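You operate a simulated robot arm through the tools that you are given. There is no shell and no other tool.

You are at the controls of a simulated robot arm. One attempt, no reset.

Task
Raise the roll-up door and send tote two in to its stop.
Fine: selector to DOOR, reset, green button; with the door fully up, selector to 2 and green again. The door ends up.
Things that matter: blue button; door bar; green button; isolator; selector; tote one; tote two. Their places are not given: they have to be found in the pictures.

The check looks at the end state, three seconds after you hand in, the way a careful person would. Anything else that was tipped, shoved, dropped, spilled or broken makes it a failure.

Robot
A 7-joint arm with a two-finger gripper, fixed in place. Base frame: the origin is at the foot of the arm, x ahead of it, y to its left, z up. Units: mm, rad, N and s.
With the tool pointing down near the work surface it reaches from about 180 to 640 mm from the base axis. Its first joint turns from -2.496 to 2.496 rad. Payload 1.47 kg.
The tool frame sits at the grasp point between the pads (the TCP): z along the fingers, y along the line on which they close. The tips reach 16 mm beyond it. The gripper opens to 87 mm. The gripper's body begins 55 mm behind the TCP.
Orientation is that of the tool frame in the base frame, as [roll, pitch, yaw] about the fixed x, y, z axes, in that order (R = Rz(yaw) Ry(pitch) Rx(roll)). With the fingers straight down and closing along the base's y, the tool's x points along the base's -x, its y along +y and its z along -z.

Tools
- The arm moves only by the tool send_rows. Its argument "plan" is a list that holds one entry, the list of rows, each a list of 6 numbers: the shift along the base's x, y, z in units of 30 mm (1.0 is 30 mm), then the turn, a rotation vector about the base's x, y, z in units of 5 degrees (1.0 is 5 degrees). In form: [[[x, y, z, wx, wy, wz], ...]]. A call has 1 to 20 rows; each row shifts and turns the commanded pose from where the row before left it. "jaw" is the opening, from 0 (shut) to 1 (fully open), set as the call begins (left out, the last holds). A call with a number of a shift or a turn outside -1 to 1 is refused whole. Each row takes 0.2 s and may step no farther than 50 mm and 0.15 rad from the row before; otherwise, or with a gripper value out of range, the whole call is refused. Where a pose cannot be reached the arm comes as near as it can. A force on the tool above 40 N (or 10 N above the force at the start of the call, whichever is more), or a blocked arm, ends the call early, and 0.2 s more pass. The fingers move at their own pace (about 45 mm/s each) and stop on an object; they squeeze with about 28 N. The grip force told is the motor's: it shows also when the fingers shut on nothing. Time passes only in rows, and 0.2 s behind the last, so rows that do not move let the fingers close. The reply holds the time, the measured pose of the TCP, the force on the tool along the base axes, the opening and the grip force, in the units named above and with some noise, with the torque about the TCP (base axes, N m) and any sound that the robot's microphone picked up.
- Cameras (640 x 400 px; columns grow to the right, rows downward): "scene" is fixed at [50.6, -650.1, 1752.3]; the picture's right is [0.56, -0.83, 0.00], its down [-0.46, -0.32, -0.83] and it looks along [0.68, 0.47, -0.56] (base axes); focal length 366 px, centre (320, 200). "wrist" rides on the gripper at [73, 12, -90] in the tool frame; the picture's right is [-0.16, 0.99, 0.00], its down [-0.72, -0.12, -0.68] and it looks along [-0.67, -0.11, 0.73] (tool axes); focal length 247 px, centre (320, 200).
- get_image(camera): a new picture of that camera. It takes no simulated time.
- raise_lower(by): slides the trunk up (or, below 0, down) by that many mm; the arm rides with it, the base frame stays. It gives what a move gives, with no picture.
- pixel_to_xyz(camera, pixels): there is no depth. For up to 12 entries [column, row, z] of the newest picture of that camera ("zoom" is the newest enlarged one), the place [x, y] in the base frame at which the ray of that pixel passes the height z, good to about 3 mm. It takes no simulated time.
- inspect(camera, box): a new picture of the part [left, top, right, bottom] of that camera's present view, enlarged. It takes no simulated time.
- job_done(): hands the job in; it is judged then, once.

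Open the gripper and draw the arm clear of the work before you hand the job in, unless the task says otherwise.

The tools are called after "Request:" as name(argument=value, ...) on one line, values as JSON. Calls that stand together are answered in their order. send_rows: Moves the arm, as the interface text tells. Its arguments: {"type":"object","properties":{"plan":{"type":"array"},"jaw":{"type":"number"}},"required":["plan"]} The other tools are called the same way: raise_lower (by) slides the trunk up or down; get_image (camera) takes a picture; pixel_to_xyz (camera, pixels) gives the place at which the rays of pixels pass given heights; inspect (camera, box) takes an enlarged picture of a part of a camera's view; job_done () hands the job in.

At the start:

```text
clock: 0.0
position: [425.2, -422.2, 1480.5]
orientation: [-3.141, 0.0, -3.141]
wrist_force: [0.4, 0.0, 0.5]
wrist_torque: [0.01, 0.01, 0.03]
gripper_width: 87.0
grip_force: 0.1
trunk travel left (down, up): [-1025.0, 215.0]
```

scene: 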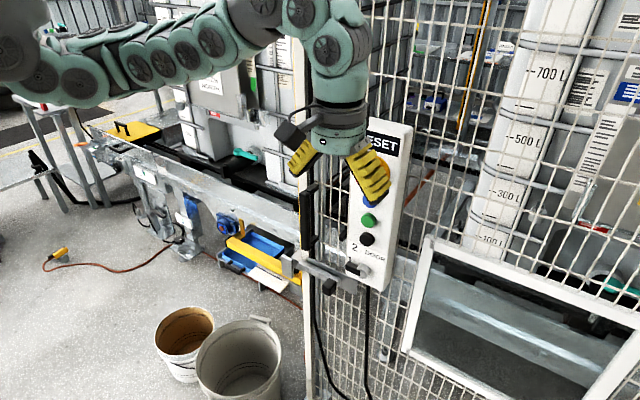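
wrist: 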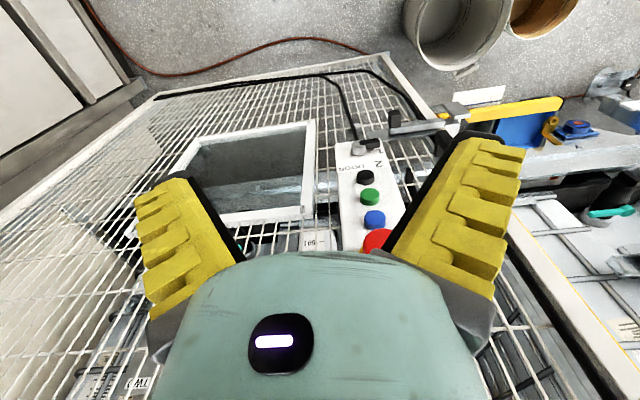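

The first pictures show a control panel (scene about columns 350-410, rows 120-290) with red, blue, green, black elements and a selector near (362,268). I enlarge these parts to read the labels.

Request:
inspect(camera="scene", box=[290, 110, 450, 310])

Request:
inspect(camera="wrist", box=[300, 120, 460, 270])

Request:
inspect(camera="scene", box=[60, 80, 320, 300])

Request:
inspect(camera="scene", box=[380, 200, 640, 400])

```text
2.00 times, centred on (370, 210) of scene
```

zoom: 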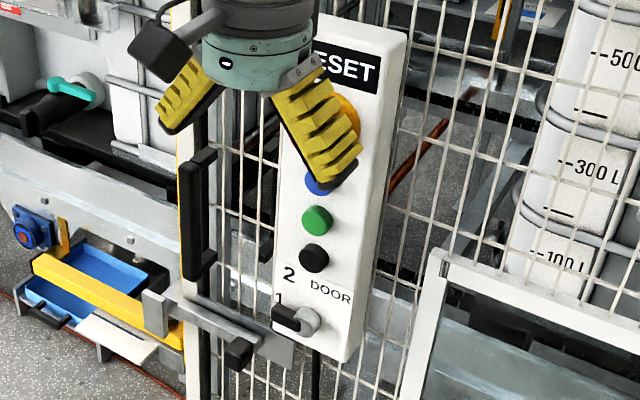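

```text
2.67 times, centred on (380, 195) of wrist
```

zoom: 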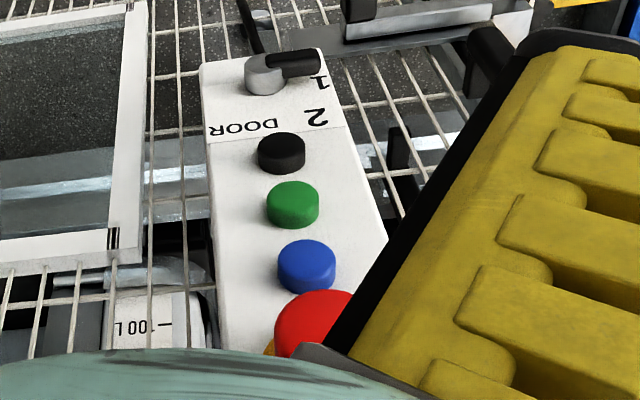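

```text
1.82 times, centred on (190, 190) of scene
```

zoom: 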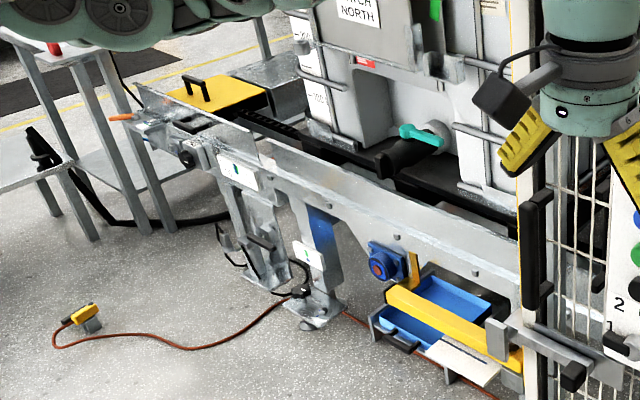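

```text
2.00 times, centred on (510, 300) of scene
```

zoom: 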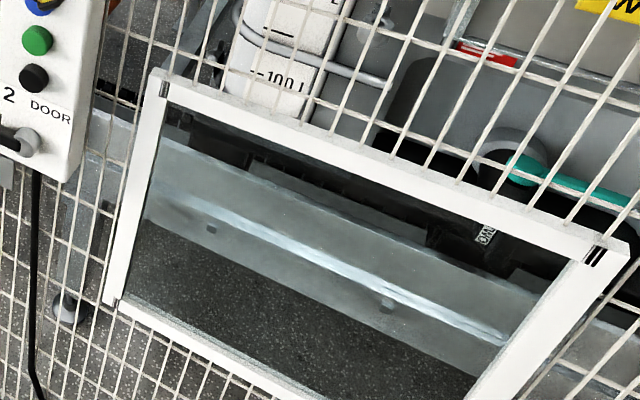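

The panel face lies near x≈640 by my triangulation of the green button (scene (368,219), wrist (369,197)) at about (641,-373,1263). I draw the gripper back from the panel to get a clear view of it.

Request:
send_rows(plan=[[[-1, 0, 0, 0, 0, 0], [-1, 0, 0, 0, 0, 0], [-1, 0, 0, 0, 0, 0], [-1, 0, 0, 0, 0, 0], [-1, 0, 0, 0, 0, 0], [0, 0, 0, 0, 0, 0]]])

Request:
get_image(camera="scene")

Request:
get_image(camera="wrist")

```text
clock: 1.4
position: [274.5, -424.4, 1482.2]
orientation: [3.139, -0.002, -3.14]
wrist_force: [0.1, -0.2, -0.5]
wrist_torque: [-0.01, -0.01, 0.01]
gripper_width: 86.6
grip_force: 0.1
trunk travel left (down, up): [-1025.0, 215.0]
```

```text
taken
```

scene: 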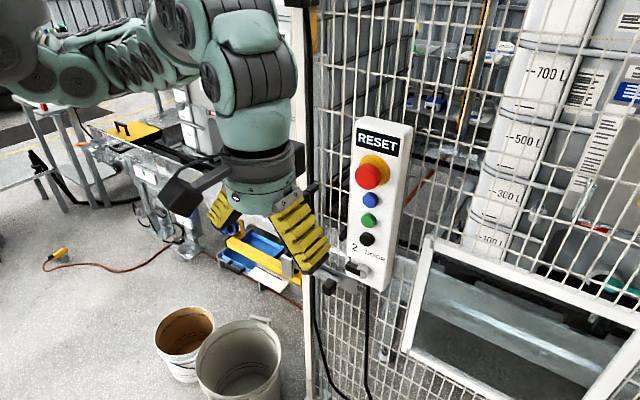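

```text
taken
```

wrist: 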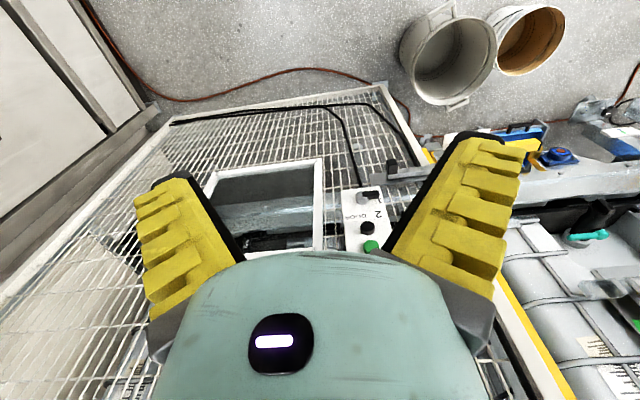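

The panel is now clear: RESET label at (377,143), red mushroom (368,175), blue (371,199), green (369,220), black (367,239), selector (360,268). I enlarge the panel and the surroundings to find the isolator, totes and door bar.

Request:
inspect(camera="scene", box=[336, 110, 416, 200])

Request:
inspect(camera="scene", box=[330, 200, 420, 290])

Request:
inspect(camera="scene", box=[400, 0, 640, 150])

Request:
inspect(camera="wrist", box=[480, 100, 640, 220])

Request:
inspect(camera="wrist", box=[0, 0, 240, 200])

```text
4.44 times, centred on (376, 155) of scene
```

zoom: 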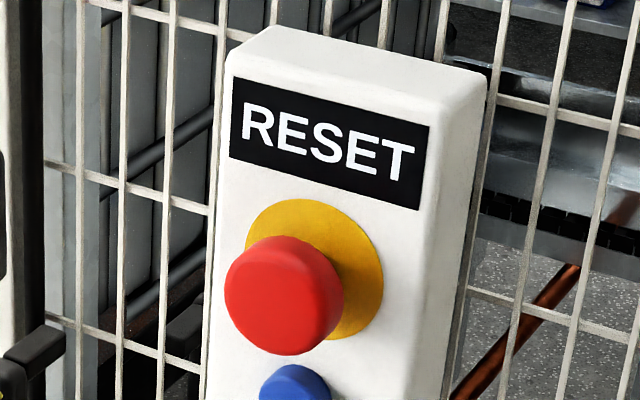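

```text
4.44 times, centred on (375, 245) of scene
```

zoom: 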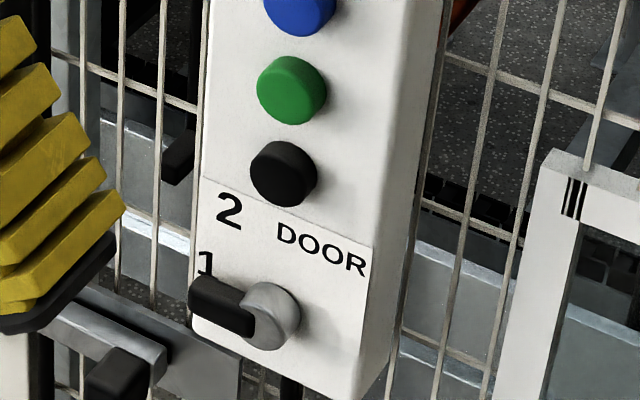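

```text
2.67 times, centred on (520, 75) of scene
```

zoom: 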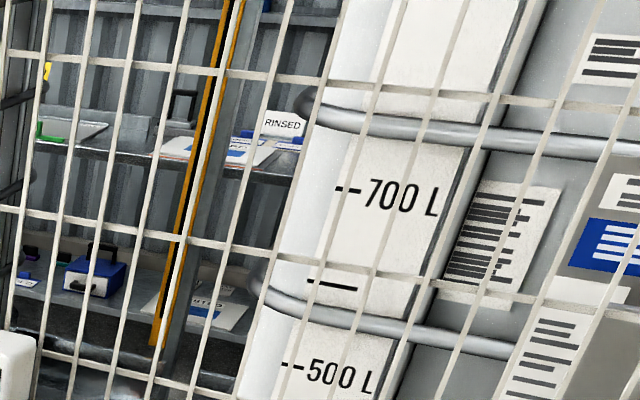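

```text
3.33 times, centred on (560, 160) of wrist
```

zoom: 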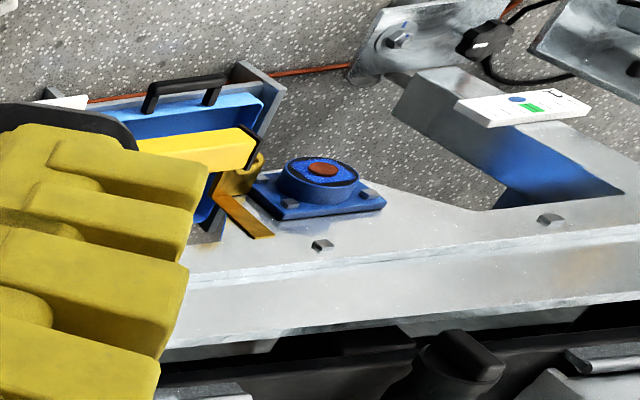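

```text
2.00 times, centred on (120, 100) of wrist
```

zoom: 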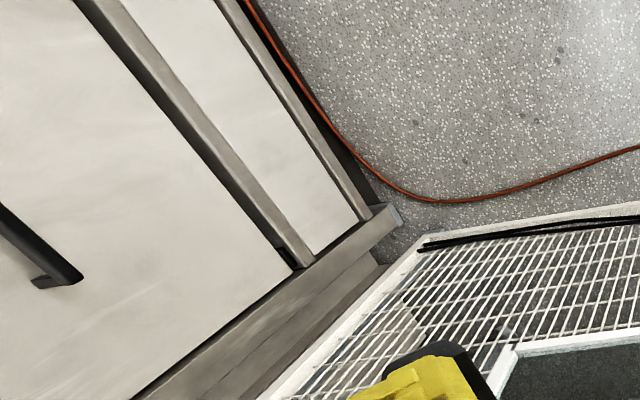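

The panel shows the selector handle pointing left at "1", with "2" up-left and "DOOR" up-right, and a red mushroom on a yellow plate under the RESET nameplate. I lower the trunk a little, well clear of everything below (the wrist picture's top centre shows only floor), to get a more level view of the panel.

Request:
raise_lower(by=-150)

Request:
get_image(camera="wrist")

Request:
get_image(camera="scene")

```text
clock: 3.1
position: [275.1, -424.3, 1332.3]
orientation: [3.138, -0.002, -3.138]
wrist_force: [-0.3, 0.9, 0.6]
wrist_torque: [0.0, -0.04, -0.01]
gripper_width: 87.2
grip_force: 0.1
trunk travel left (down, up): [-875.0, 365.0]
```

```text
taken
```

wrist: 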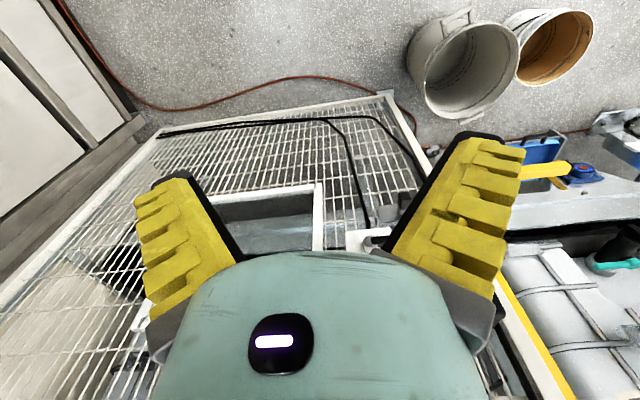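

```text
taken
```

scene: 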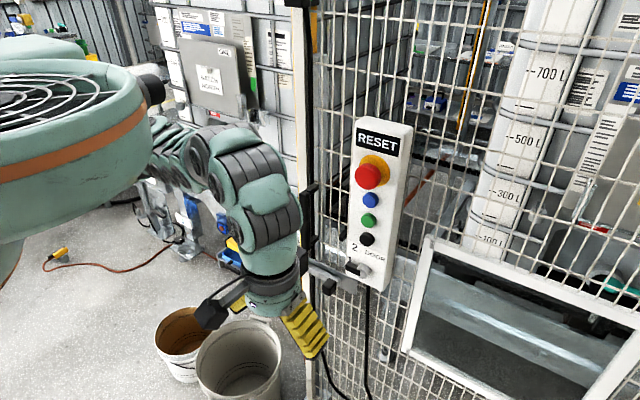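

The arm is lower and clear. I tilt the tool by 40 degrees toward +x so that the wrist camera looks level at the panel and the cell behind it.

Request:
send_rows(plan=[[[0, 0, 0, 0, -1, 0], [0, 0, 0, 0, -1, 0], [0, 0, 0, 0, -1, 0], [0, 0, 0, 0, -1, 0], [0, 0, 0, 0, -1, 0], [0, 0, 0, 0, -1, 0], [0, 0, 0, 0, -1, 0], [0, 0, 0, 0, -1, 0], [0, 0, 0, 0, 0, 0]]])

Request:
get_image(camera="wrist")

Request:
get_image(camera="scene")

```text
clock: 5.2
position: [275.6, -443.5, 1331.7]
orientation: [-3.135, 0.698, -3.135]
wrist_force: [0.2, -0.2, 0.2]
wrist_torque: [-0.07, -0.05, 0.0]
gripper_width: 87.3
grip_force: 0.1
out of reach, approached as far as the arm can: row 2, 4, 6
trunk travel left (down, up): [-875.0, 365.0]
```

```text
taken
```

wrist: 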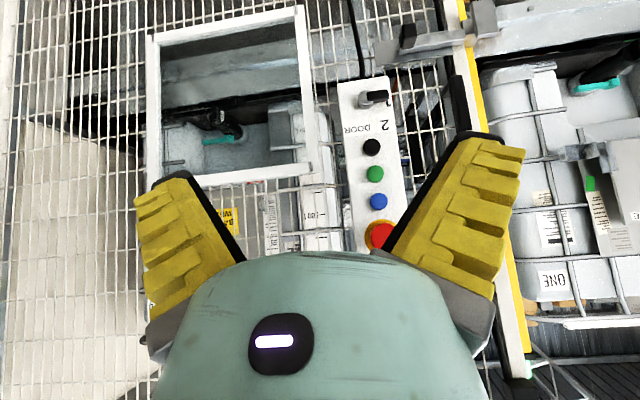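

```text
taken
```

scene: 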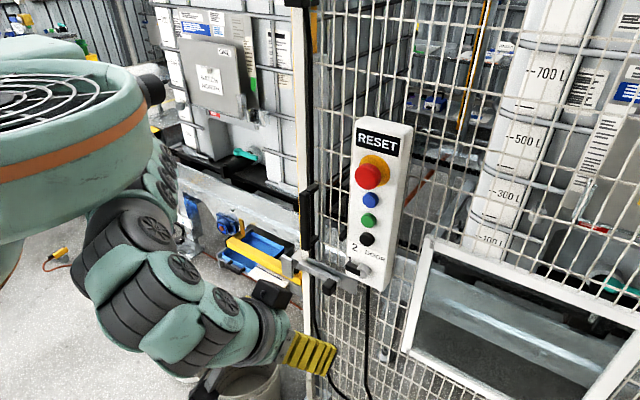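

Tote ONE shows at wrist (555,280) behind the yellow post, and another IBC is behind the mesh at about (330,200). I enlarge these regions to find the roll-up door, its bar and the isolator.

Request:
inspect(camera="wrist", box=[440, 200, 640, 400])

Request:
inspect(camera="wrist", box=[320, 60, 440, 260])

Request:
inspect(camera="wrist", box=[140, 0, 360, 260])

Request:
inspect(camera="wrist", box=[380, 0, 640, 180])

Request:
inspect(camera="scene", box=[140, 0, 340, 200])

```text
2.00 times, centred on (540, 300) of wrist
```

zoom: 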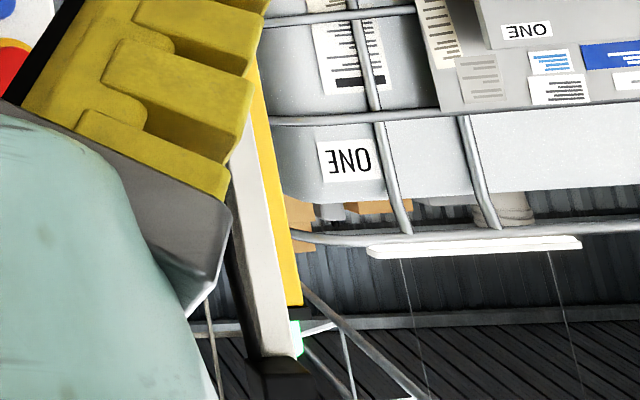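

```text
2.00 times, centred on (380, 160) of wrist
```

zoom: 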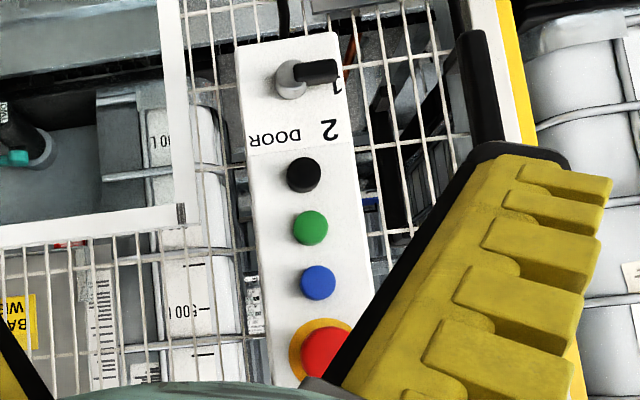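

```text
1.54 times, centred on (250, 130) of wrist
```

zoom: 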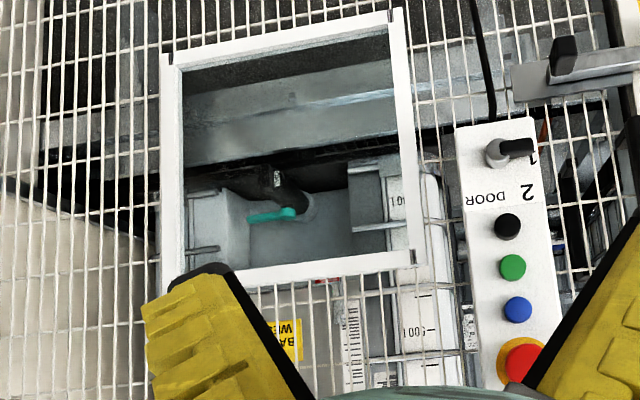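

```text
2.22 times, centred on (510, 90) of wrist
```

zoom: 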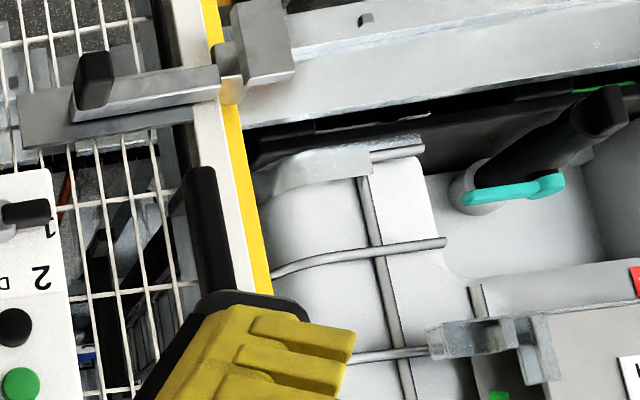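

```text
2.00 times, centred on (240, 100) of scene
```

zoom: 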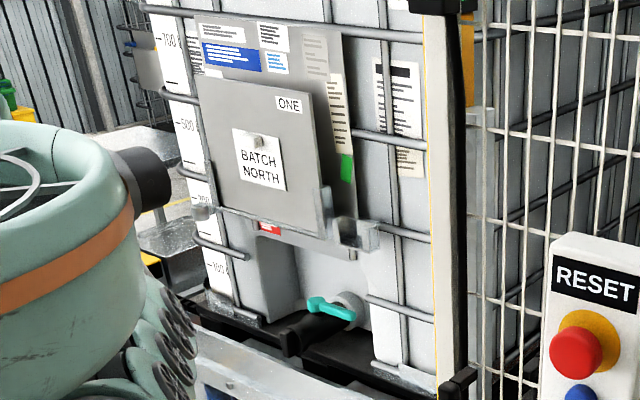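

Tote ONE stands on a conveyor to the left of a yellow/white/black upright; the other IBC is behind the mesh, seen through the white hatch frame. The roll-up door is still not identified, so I raise the trunk to get a high look over the cell.

Request:
raise_lower(by=360)

Request:
get_image(camera="wrist")

Request:
inspect(camera="scene", box=[220, 0, 480, 160])

```text
clock: 8.7
position: [275.8, -442.3, 1690.4]
orientation: [-3.14, 0.696, -3.136]
wrist_force: [-0.3, -0.3, -0.7]
wrist_torque: [0.02, 0.02, 0.0]
gripper_width: 87.0
grip_force: 0.2
trunk travel left (down, up): [-1235.0, 5.0]
```

```text
taken
```

wrist: 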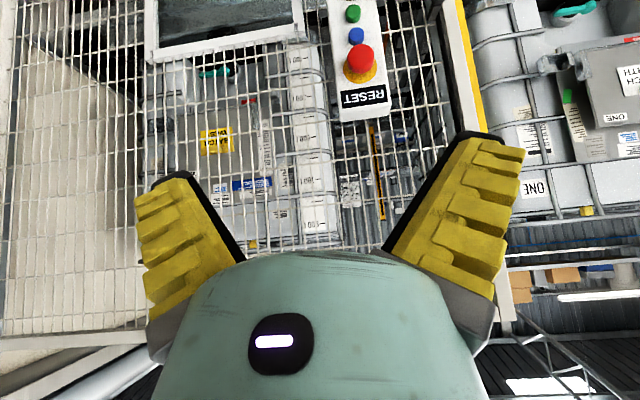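

```text
2.46 times, centred on (350, 80) of scene
```

zoom: 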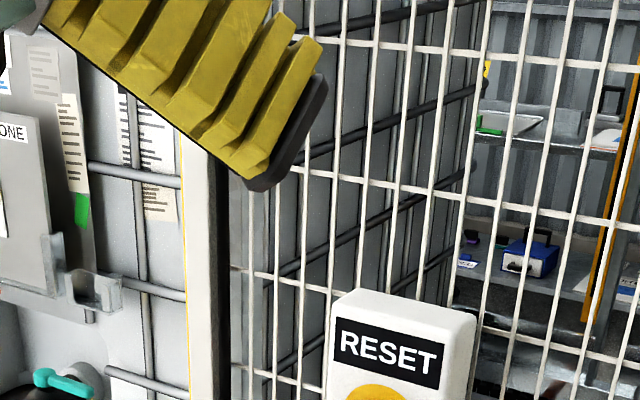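

From the high view I see two IBCs and a yellow/black strip near wrist (378,170). I enlarge these parts.

Request:
inspect(camera="wrist", box=[320, 90, 440, 260])

Request:
inspect(camera="wrist", box=[440, 180, 640, 400])

Request:
inspect(camera="wrist", box=[0, 0, 180, 150])

Request:
inspect(camera="wrist", box=[150, 40, 350, 260])

Request:
inspect(camera="wrist", box=[0, 250, 220, 400])

```text
2.35 times, centred on (380, 175) of wrist
```

zoom: 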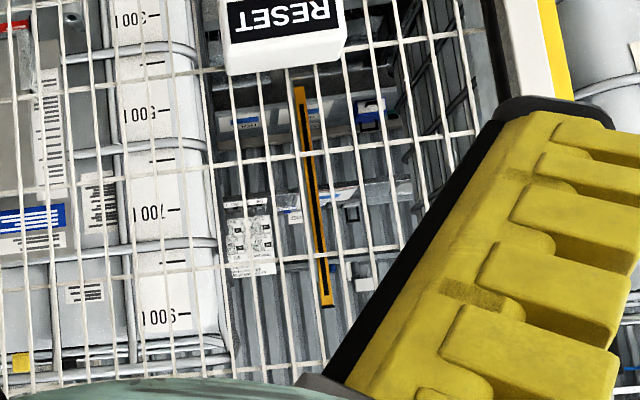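

```text
1.82 times, centred on (540, 290) of wrist
```

zoom: 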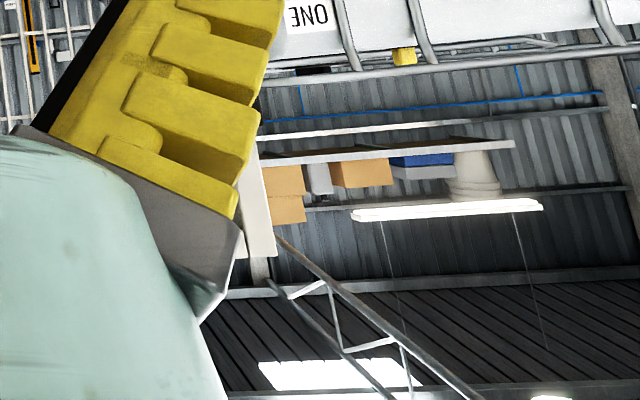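

```text
2.67 times, centred on (90, 75) of wrist
```

zoom: 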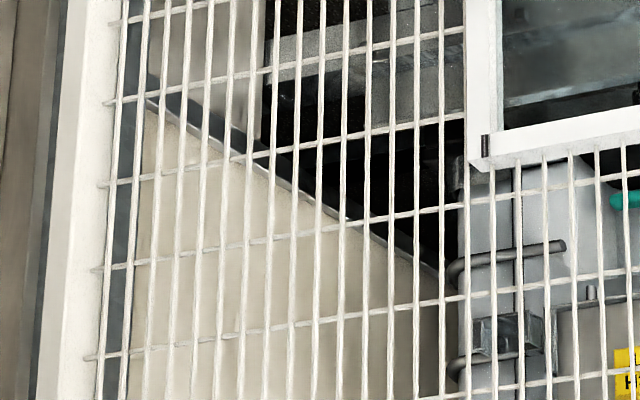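

```text
1.82 times, centred on (250, 150) of wrist
```

zoom: 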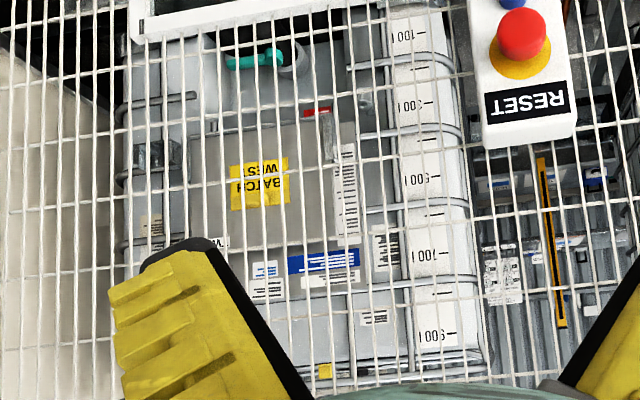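

```text
2.67 times, centred on (110, 325) of wrist
```

zoom: 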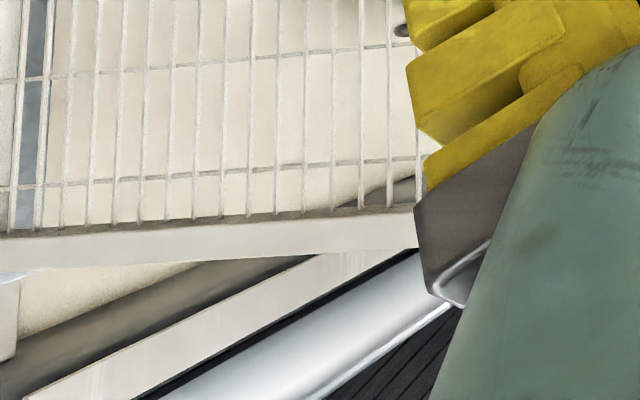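

Behind the mesh to the right of tote two there is a beige curtain with a diagonal lower edge (wrist zoom (145,100)-(440,280)) and a roller above: that is the roll-up door, down, facing along y; the tote TWO has "BATCH WEST". I lower again to measure the panel.

Request:
raise_lower(by=-360)

Request:
get_image(camera="scene")

Request:
get_image(camera="wrist")

Request:
inspect(camera="wrist", box=[326, 60, 426, 160])

Request:
inspect(camera="wrist", box=[326, 150, 426, 260])

```text
clock: 12.2
position: [274.9, -444.3, 1329.0]
orientation: [-3.141, 0.696, -3.138]
wrist_force: [-0.1, -0.8, 0.1]
wrist_torque: [-0.01, 0.03, -0.02]
gripper_width: 87.0
grip_force: 0.1
trunk travel left (down, up): [-875.0, 365.0]
```

```text
taken
```

scene: 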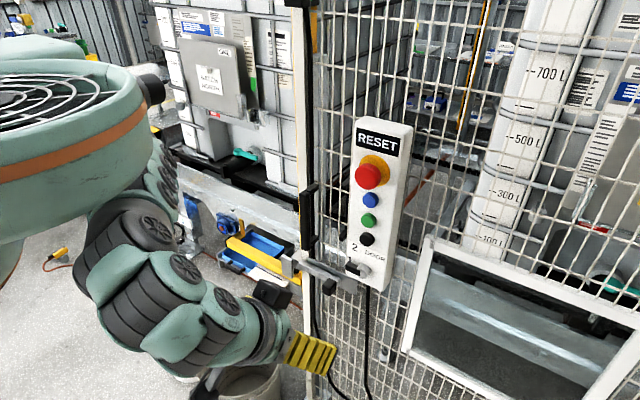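

```text
taken
```

wrist: 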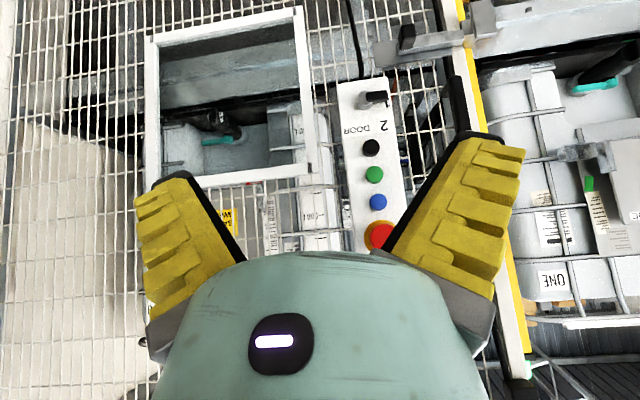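

```text
4.00 times, centred on (376, 110) of wrist
```

zoom: 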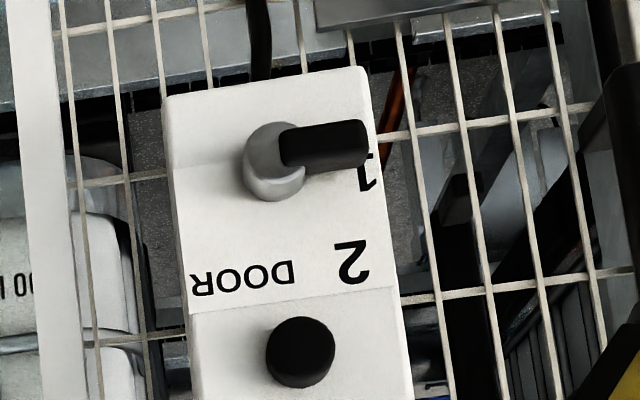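

```text
3.64 times, centred on (376, 205) of wrist
```

zoom: 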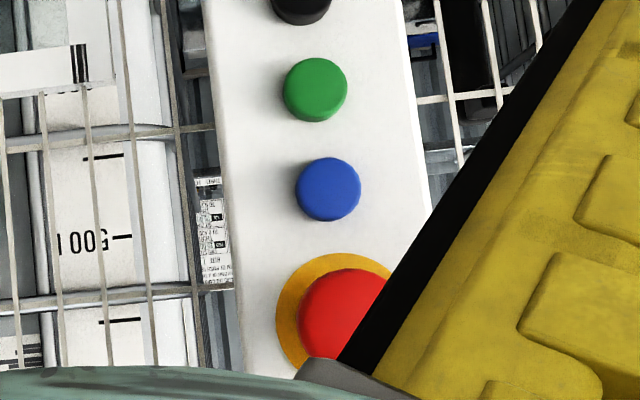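

Now the view of the panel is nearly frontal: green (374,175), blue (378,202), black (371,148), selector knob (367,99) with handle tip (387,95). I get rays for these from both cameras to triangulate the panel.

Request:
pixel_to_xyz(camera="wrist", pixels=[[374.4, 174.8, 1263], [374.4, 174.8, 1300], [378.2, 201.7, 1310], [378.2, 201.7, 1330], [371, 148, 1210], [371, 148, 1250], [367.2, 99.5, 1110], [367.2, 99.5, 1150], [387.2, 95.2, 1110], [387.2, 95.2, 1150]])

Request:
pixel_to_xyz(camera="scene", pixels=[[368.7, 220.2, 1263], [368.7, 220.2, 1300], [371, 200, 1310], [371, 200, 1330], [366.7, 239.1, 1210], [366.7, 239.1, 1250], [364.2, 271.4, 1110], [364.2, 271.4, 1150], [346.2, 266.8, 1110], [346.2, 266.8, 1150]])

Request:
inspect(camera="scene", box=[346, 180, 396, 230])

Request:
inspect(camera="scene", box=[336, 225, 396, 295])

```text
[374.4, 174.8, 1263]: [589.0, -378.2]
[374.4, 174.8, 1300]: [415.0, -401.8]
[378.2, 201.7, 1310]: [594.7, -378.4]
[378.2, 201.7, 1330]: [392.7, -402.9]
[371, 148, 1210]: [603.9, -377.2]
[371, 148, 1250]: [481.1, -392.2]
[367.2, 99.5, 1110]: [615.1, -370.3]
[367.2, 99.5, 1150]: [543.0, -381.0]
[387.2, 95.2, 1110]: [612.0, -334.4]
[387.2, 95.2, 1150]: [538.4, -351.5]
```

```text
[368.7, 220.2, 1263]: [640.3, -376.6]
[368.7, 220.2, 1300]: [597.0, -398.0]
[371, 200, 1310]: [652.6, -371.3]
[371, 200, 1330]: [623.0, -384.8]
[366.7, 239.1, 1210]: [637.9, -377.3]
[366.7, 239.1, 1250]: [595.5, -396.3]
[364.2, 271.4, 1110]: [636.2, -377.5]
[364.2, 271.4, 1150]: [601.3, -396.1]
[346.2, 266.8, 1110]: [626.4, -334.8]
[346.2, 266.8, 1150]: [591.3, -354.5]
```

```text
8.00 times, centred on (371, 205) of scene
```

zoom: 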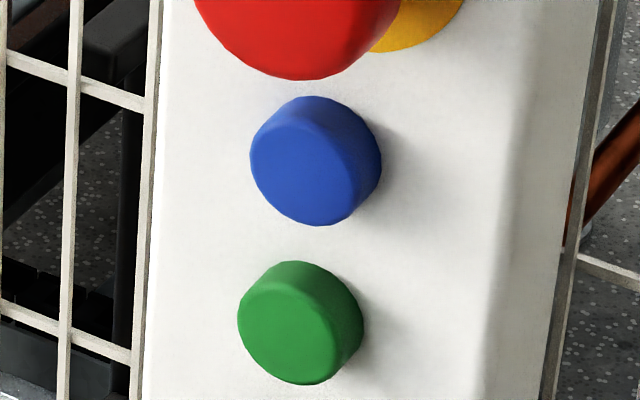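

```text
5.71 times, centred on (366, 260) of scene
```

zoom: 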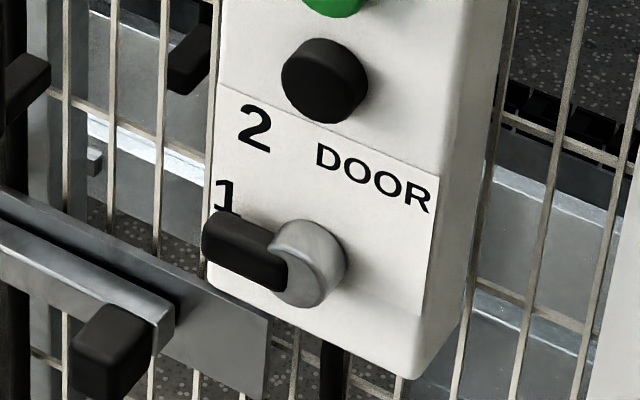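

Triangulation puts the button fronts near x≈650, y≈-369 with blue z≈1304, green z≈1250, black z≈1194, selector knob z≈1090 and handle tip near (640,-328,1095). I close the jaw and bring the tool level toward +x, staying 130 mm short of the panel.

Request:
send_rows(plan=[[[0.75, 0.25, -0.25, 0, -1, 0], [0.75, 0.25, -0.25, 0, -1, 0], [0.75, 0.25, -0.25, 0, -1, 0], [0.75, 0.25, -0.25, 0, -1, 0], [0.75, 0.25, -0.25, 0, -1, 0], [0.75, 0.25, -0.25, 0, -1, 0], [0.75, 0.25, -0.25, 0, -1, 0], [0.75, 0.25, -0.25, 0, -1, 0], [0, 0.25, -0.25, 0, -1, 0], [0, 0.25, -0.25, 0, -1, 0], [0, 0, 0, 0, 0, 0]]], jaw=0)

Request:
get_image(camera="scene")

Request:
get_image(camera="wrist")

```text
clock: 14.6
position: [452.1, -391.2, 1253.2]
orientation: [-1.587, 1.565, -1.584]
wrist_force: [-0.2, 0.3, 0.5]
wrist_torque: [0.01, 0.03, 0.01]
gripper_width: 0.0
grip_force: 27.6
out of reach, approached as far as the arm can: row 2, 3, 4
trunk travel left (down, up): [-875.0, 365.0]
```

```text
taken
```

scene: 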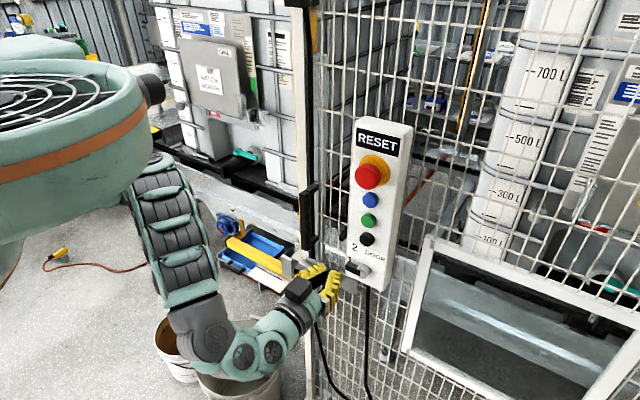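

```text
taken
```

wrist: 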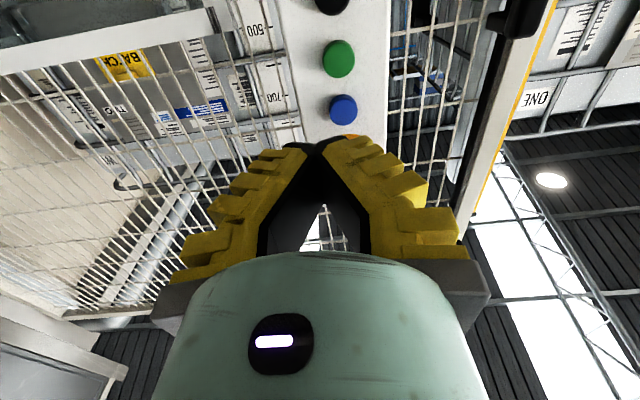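

The tool is level at (452,-391,1253) and the wrist camera sees green at (339,59) and blue at (343,108). I enlarge and triangulate from this closer view.

Request:
inspect(camera="wrist", box=[280, 0, 400, 130])

Request:
pixel_to_xyz(camera="wrist", pixels=[[339, 59, 1240], [339, 59, 1250], [339, 59, 1260], [343, 108, 1290], [343, 108, 1300], [343, 108, 1310], [332, 2, 1190], [332, 2, 1200]])

Request:
pixel_to_xyz(camera="scene", pixels=[[367.6, 221.25, 1240], [367.6, 221.25, 1250], [367.6, 221.25, 1260], [369.1, 201.5, 1290], [369.1, 201.5, 1300], [369.1, 201.5, 1310], [365.3, 239.3, 1190], [365.3, 239.3, 1200], [362.5, 271.9, 1090], [362.5, 271.9, 1100], [346.4, 267, 1090], [346.4, 267, 1100]])

```text
3.08 times, centred on (340, 65) of wrist
```

zoom: 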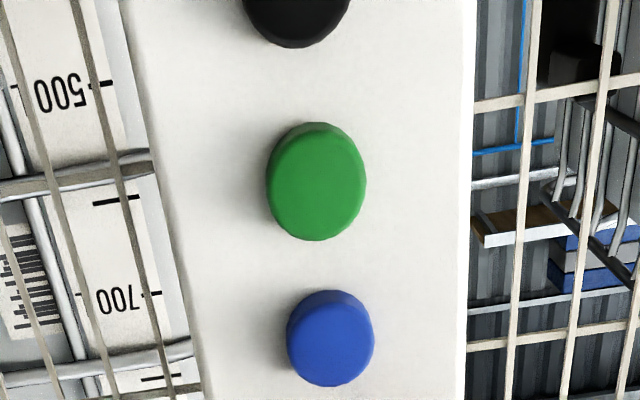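

```text
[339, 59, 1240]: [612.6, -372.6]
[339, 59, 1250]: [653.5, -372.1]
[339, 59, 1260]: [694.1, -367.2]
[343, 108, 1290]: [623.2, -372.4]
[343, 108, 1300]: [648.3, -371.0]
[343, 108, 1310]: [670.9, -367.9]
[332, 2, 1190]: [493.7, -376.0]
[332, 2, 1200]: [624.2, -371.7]
```

```text
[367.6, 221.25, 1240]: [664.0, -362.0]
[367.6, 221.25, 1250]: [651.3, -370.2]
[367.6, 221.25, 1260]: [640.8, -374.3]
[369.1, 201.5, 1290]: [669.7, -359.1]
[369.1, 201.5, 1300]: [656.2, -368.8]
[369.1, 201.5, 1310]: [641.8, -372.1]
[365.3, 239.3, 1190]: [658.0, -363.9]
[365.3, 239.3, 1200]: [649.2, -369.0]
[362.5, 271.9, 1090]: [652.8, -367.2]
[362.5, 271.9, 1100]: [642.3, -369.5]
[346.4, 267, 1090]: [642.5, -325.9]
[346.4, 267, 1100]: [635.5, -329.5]
```

Green comes out at about (652,-370,1250) and blue (653,-370,1302) from both cameras, so the panel is well located. I now bring the shut fingers down and left to a standby position in front of and below the selector handle, still about 60 mm short of it.

Request:
send_rows(plan=[[[0.5, 0.3, -0.95, 0, 0, 0], [0.5, 0.3, -0.95, 0, 0, 0], [0.5, 0.3, -0.95, 0, 0, 0], [0.5, 0.3, -0.95, 0, 0, 0], [0.5, 0.3, -0.95, 0, 0, 0], [0.5, 0.3, -0.95, 0, 0, 0], [0.5, 0.28, -0.87, 0, 0, 0], [0, 0, 0, 0, 0, 0]]])

Request:
get_image(camera="scene")

Request:
get_image(camera="wrist")

```text
clock: 16.4
position: [554.3, -315.7, 1086.4]
orientation: [-1.872, 1.565, -1.871]
wrist_force: [0.5, 0.3, 0.0]
wrist_torque: [-0.01, -0.02, -0.01]
gripper_width: 0.0
grip_force: 27.6
out of reach, approached as far as the arm can: row 6, 7
trunk travel left (down, up): [-875.0, 365.0]
```

```text
taken
```

scene: 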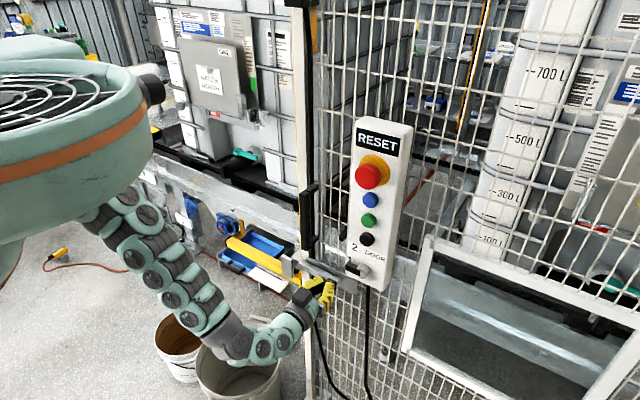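

```text
taken
```

wrist: 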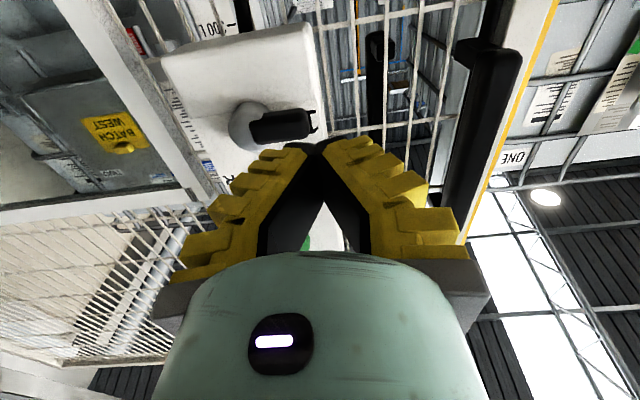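

The arm is at its reach limit here (x 554, z 1086), so the trunk should be lower. I first lift the tool in front of the panel by 200 mm, keeping it about 80 mm short of the buttons, and then slide the trunk down.

Request:
send_rows(plan=[[[-0.5, 0, 0.95, 0, 0, 0], [-0.5, 0, 0.95, 0, 0, 0], [0, 0, 0.95, 0, 0, 0], [0, 0, 0.95, 0, 0, 0], [0, 0, 0.95, 0, 0, 0], [0, 0, 0.95, 0, 0, 0], [0, 0, 0.95, 0, 0, 0], [0, 0, 0, 0, 0, 0]]])

Request:
get_image(camera="scene")

```text
clock: 18.1
position: [524.9, -316.3, 1286.5]
orientation: [-1.984, 1.566, -1.986]
wrist_force: [-0.5, -0.2, -0.1]
wrist_torque: [0.0, 0.01, 0.01]
gripper_width: 0.0
grip_force: 27.8
trunk travel left (down, up): [-875.0, 365.0]
```

```text
taken
```

scene: 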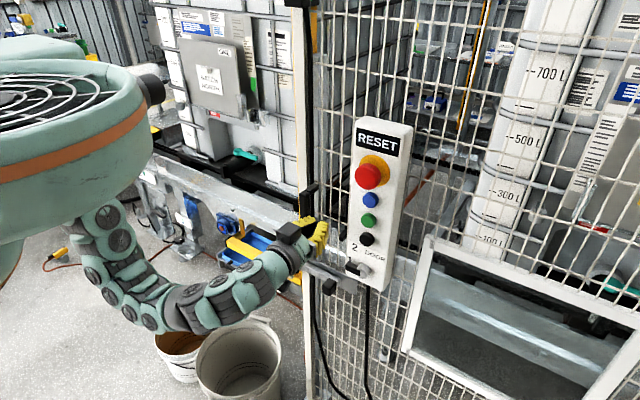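

The arm is clear of the fence and buckets. I lower the trunk by 220 mm, which brings the tool to about z=1066 in front of the selector's lower left.

Request:
raise_lower(by=-220)

Request:
get_image(camera="scene")

Request:
get_image(camera="wrist")

```text
clock: 20.5
position: [523.9, -316.0, 1066.6]
orientation: [-1.856, 1.564, -1.854]
wrist_force: [-0.1, -0.9, 0.4]
wrist_torque: [0.01, -0.01, -0.03]
gripper_width: 0.0
grip_force: 27.8
trunk travel left (down, up): [-655.0, 585.0]
```

```text
taken
```

scene: 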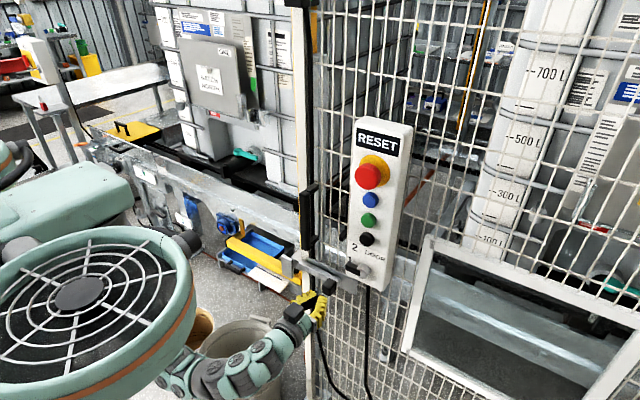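

```text
taken
```

wrist: 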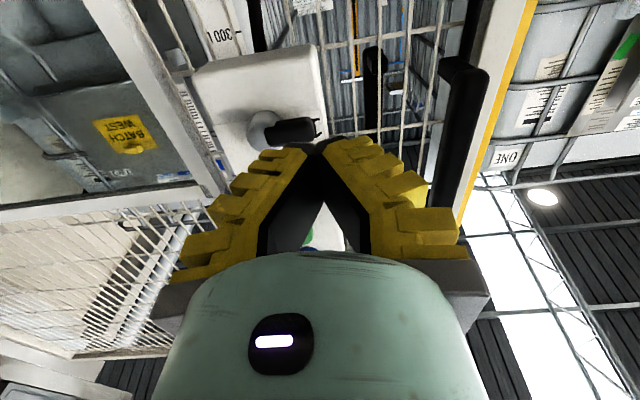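

The handle is seen from below at wrist (290,130), ahead of and right of the fingertips. I enlarge it and triangulate the handle against the scene view.

Request:
inspect(camera="wrist", box=[220, 60, 360, 170])

Request:
inspect(camera="scene", box=[296, 230, 396, 330])

```text
3.64 times, centred on (290, 115) of wrist
```

zoom: 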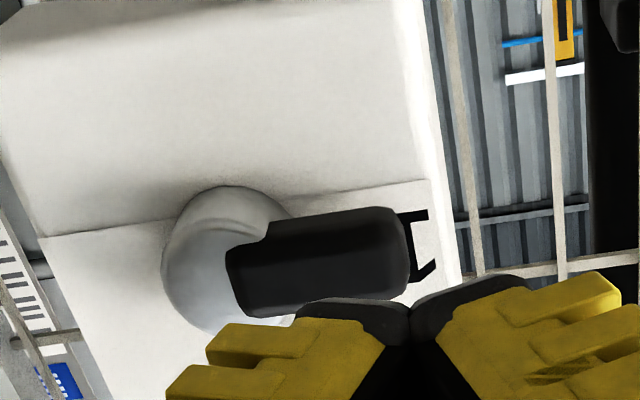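

```text
4.00 times, centred on (346, 280) of scene
```

zoom: 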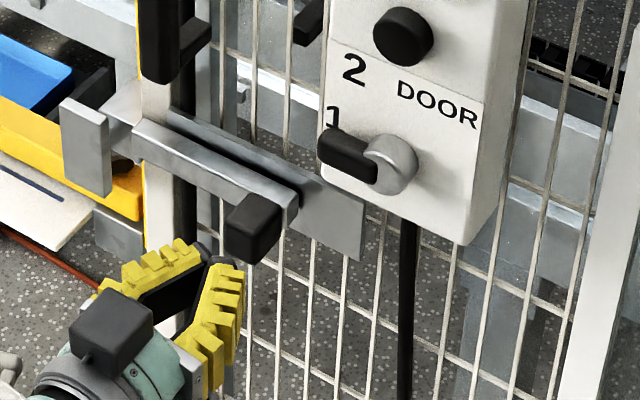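

The lever and knob are clear ahead, and the gate bolt (scene (330,287)) stays below and left of my path. I move the shut fingertips forward to x≈600, just below the lever's height.

Request:
send_rows(plan=[[[0.85, -0.14, -0.13, 0, 0, 0], [0.85, -0.14, -0.13, 0, 0, 0], [0.83, -0.14, -0.13, 0, 0, 0], [0, 0, 0, 0, 0, 0]]])

Request:
inspect(camera="wrist", box=[200, 40, 400, 190])

Request:
inspect(camera="scene", box=[296, 230, 396, 330])

```text
clock: 21.5
position: [601.1, -328.8, 1055.9]
orientation: [-1.927, 1.566, -1.927]
wrist_force: [-0.7, -1.0, -0.8]
wrist_torque: [-0.01, 0.01, -0.01]
gripper_width: 0.1
grip_force: 27.2
trunk travel left (down, up): [-655.0, 585.0]
```

```text
2.67 times, centred on (300, 115) of wrist
```

zoom: 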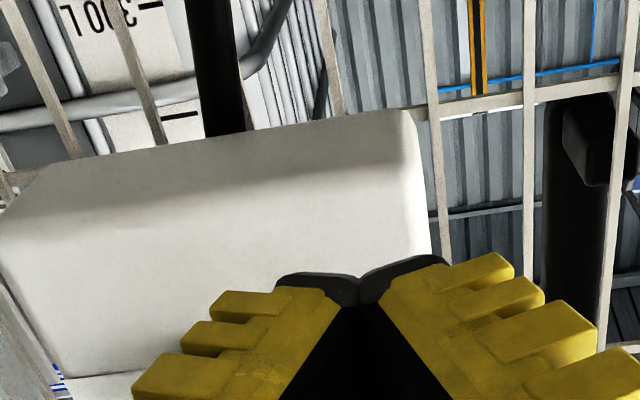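

```text
4.00 times, centred on (346, 280) of scene
```

zoom: 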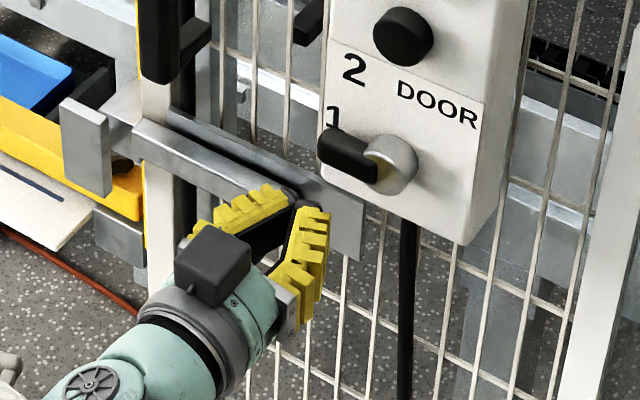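

The fingertips sit below and in front of the lever end (scene zoom (305,200) versus lever end (322,150)). I advance 33 mm in small steps so the tips pass under the lever.

Request:
send_rows(plan=[[[0.4, 0, 0, 0, 0, 0], [0.4, 0, 0, 0, 0, 0], [0.3, 0, 0, 0, 0, 0], [0, 0, 0, 0, 0, 0]]])

Request:
inspect(camera="wrist", box=[200, 40, 400, 190])

Request:
inspect(camera="scene", box=[316, 230, 396, 310])

```text
clock: 22.5
position: [633.6, -328.1, 1054.0]
orientation: [-1.922, 1.566, -1.921]
wrist_force: [0.1, -0.4, 0.2]
wrist_torque: [0.03, 0.0, -0.01]
gripper_width: 0.0
grip_force: 28.1
trunk travel left (down, up): [-655.0, 585.0]
```

```text
2.67 times, centred on (300, 115) of wrist
```

zoom: 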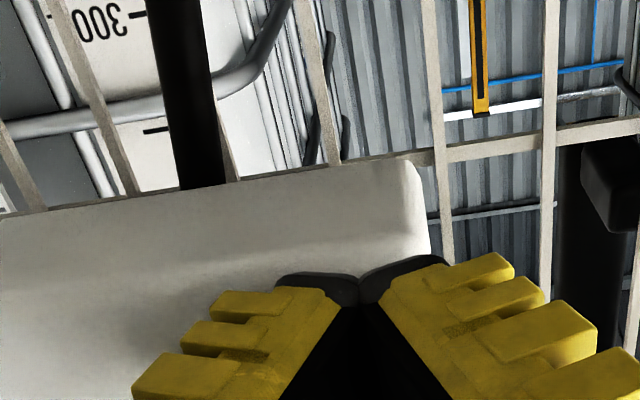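

```text
5.00 times, centred on (356, 270) of scene
```

zoom: 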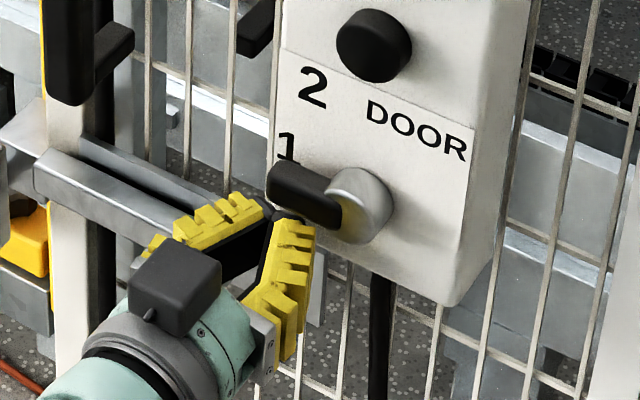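

The tips are under the lever (scene zoom (285,210), lever end (270,185)) with no force. I lift along the arc in small steps, watching the force, to start turning the selector clockwise.

Request:
send_rows(plan=[[[0, 0, 0.2, 0, 0, 0], [0, 0, 0.2, 0, 0, 0], [0, 0, 0.2, 0, 0, 0], [0, 0.02, 0.2, 0, 0, 0], [0, 0, 0, 0, 0, 0]]])

Request:
inspect(camera="scene", box=[316, 230, 396, 310])

```text
clock: 23.7
position: [632.7, -323.5, 1079.2]
orientation: [-1.86, 1.568, -1.855]
wrist_force: [-0.4, 6.4, -3.2]
wrist_torque: [-0.03, 0.03, -0.02]
gripper_width: 0.0
grip_force: 27.9
trunk travel left (down, up): [-655.0, 585.0]
```

```text
5.00 times, centred on (356, 270) of scene
```

zoom: 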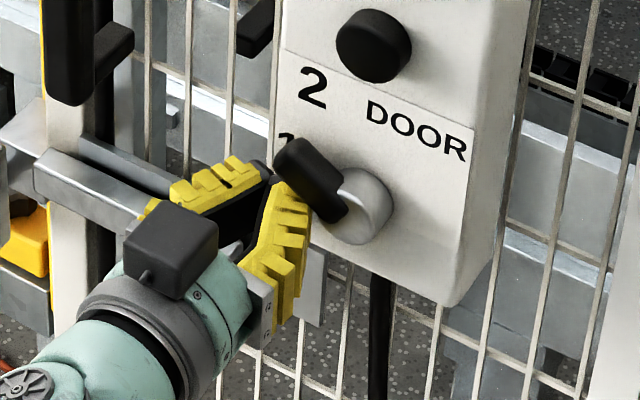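

The lever has turned about 30 degrees with only about 7 N. I keep following the arc up and to the right.

Request:
send_rows(plan=[[[0, -0.1, 0.17, 0, 0, 0], [0, -0.12, 0.16, 0, 0, 0], [0, -0.14, 0.14, 0, 0, 0], [0, 0, 0, 0, 0, 0]]])

Request:
inspect(camera="scene", box=[316, 230, 396, 310])

```text
clock: 24.7
position: [634.1, -329.5, 1089.8]
orientation: [1.702, 1.568, 1.713]
wrist_force: [-1.0, 37.6, -2.3]
wrist_torque: [-0.04, -0.03, 0.0]
gripper_width: 0.0
grip_force: 26.6
trunk travel left (down, up): [-655.0, 585.0]
```

```text
5.00 times, centred on (356, 270) of scene
```

zoom: 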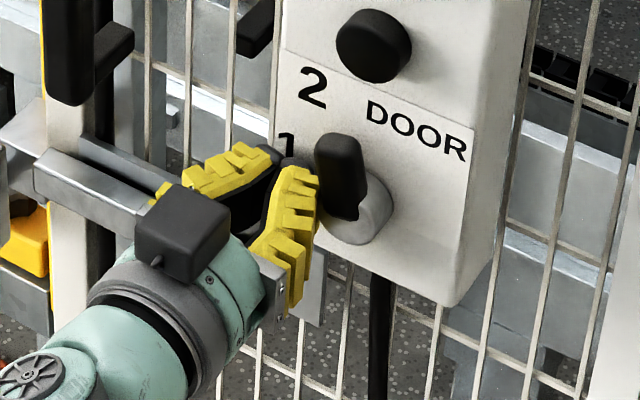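

The lever is now at about 70 degrees, but 37 N sideways shows the tips pressing too near the knob axis. I ease off to the left, raise the tips along the lever and then push right near its end.

Request:
send_rows(plan=[[[0, 0.3, 0.2, 0, 0, 0], [0, 0, 0.5, 0, 0, 0], [0, 0, 0.4, 0, 0, 0], [0, 0, 0, 0, 0, 0]]])

Request:
inspect(camera="scene", box=[316, 220, 396, 300])

Request:
get_image(camera="wrist")

```text
clock: 25.7
position: [632.5, -330.1, 1126.1]
orientation: [-1.596, 1.563, -1.599]
wrist_force: [0.1, 0.2, -1.0]
wrist_torque: [0.05, -0.02, 0.0]
gripper_width: 0.0
grip_force: 28.0
trunk travel left (down, up): [-655.0, 585.0]
```

```text
5.00 times, centred on (356, 260) of scene
```

zoom: 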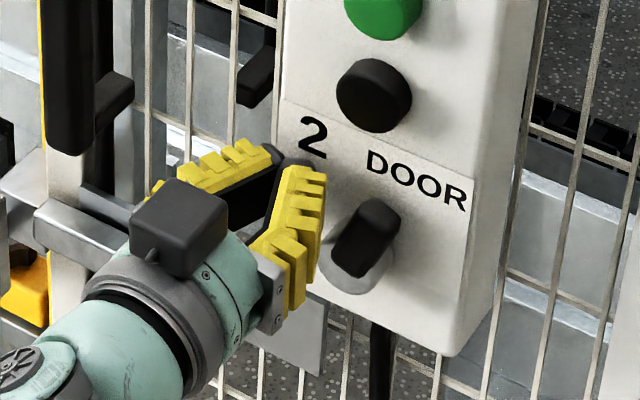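

```text
taken
```

wrist: 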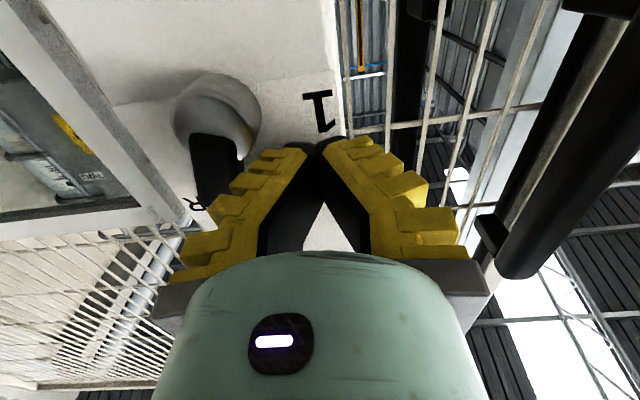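

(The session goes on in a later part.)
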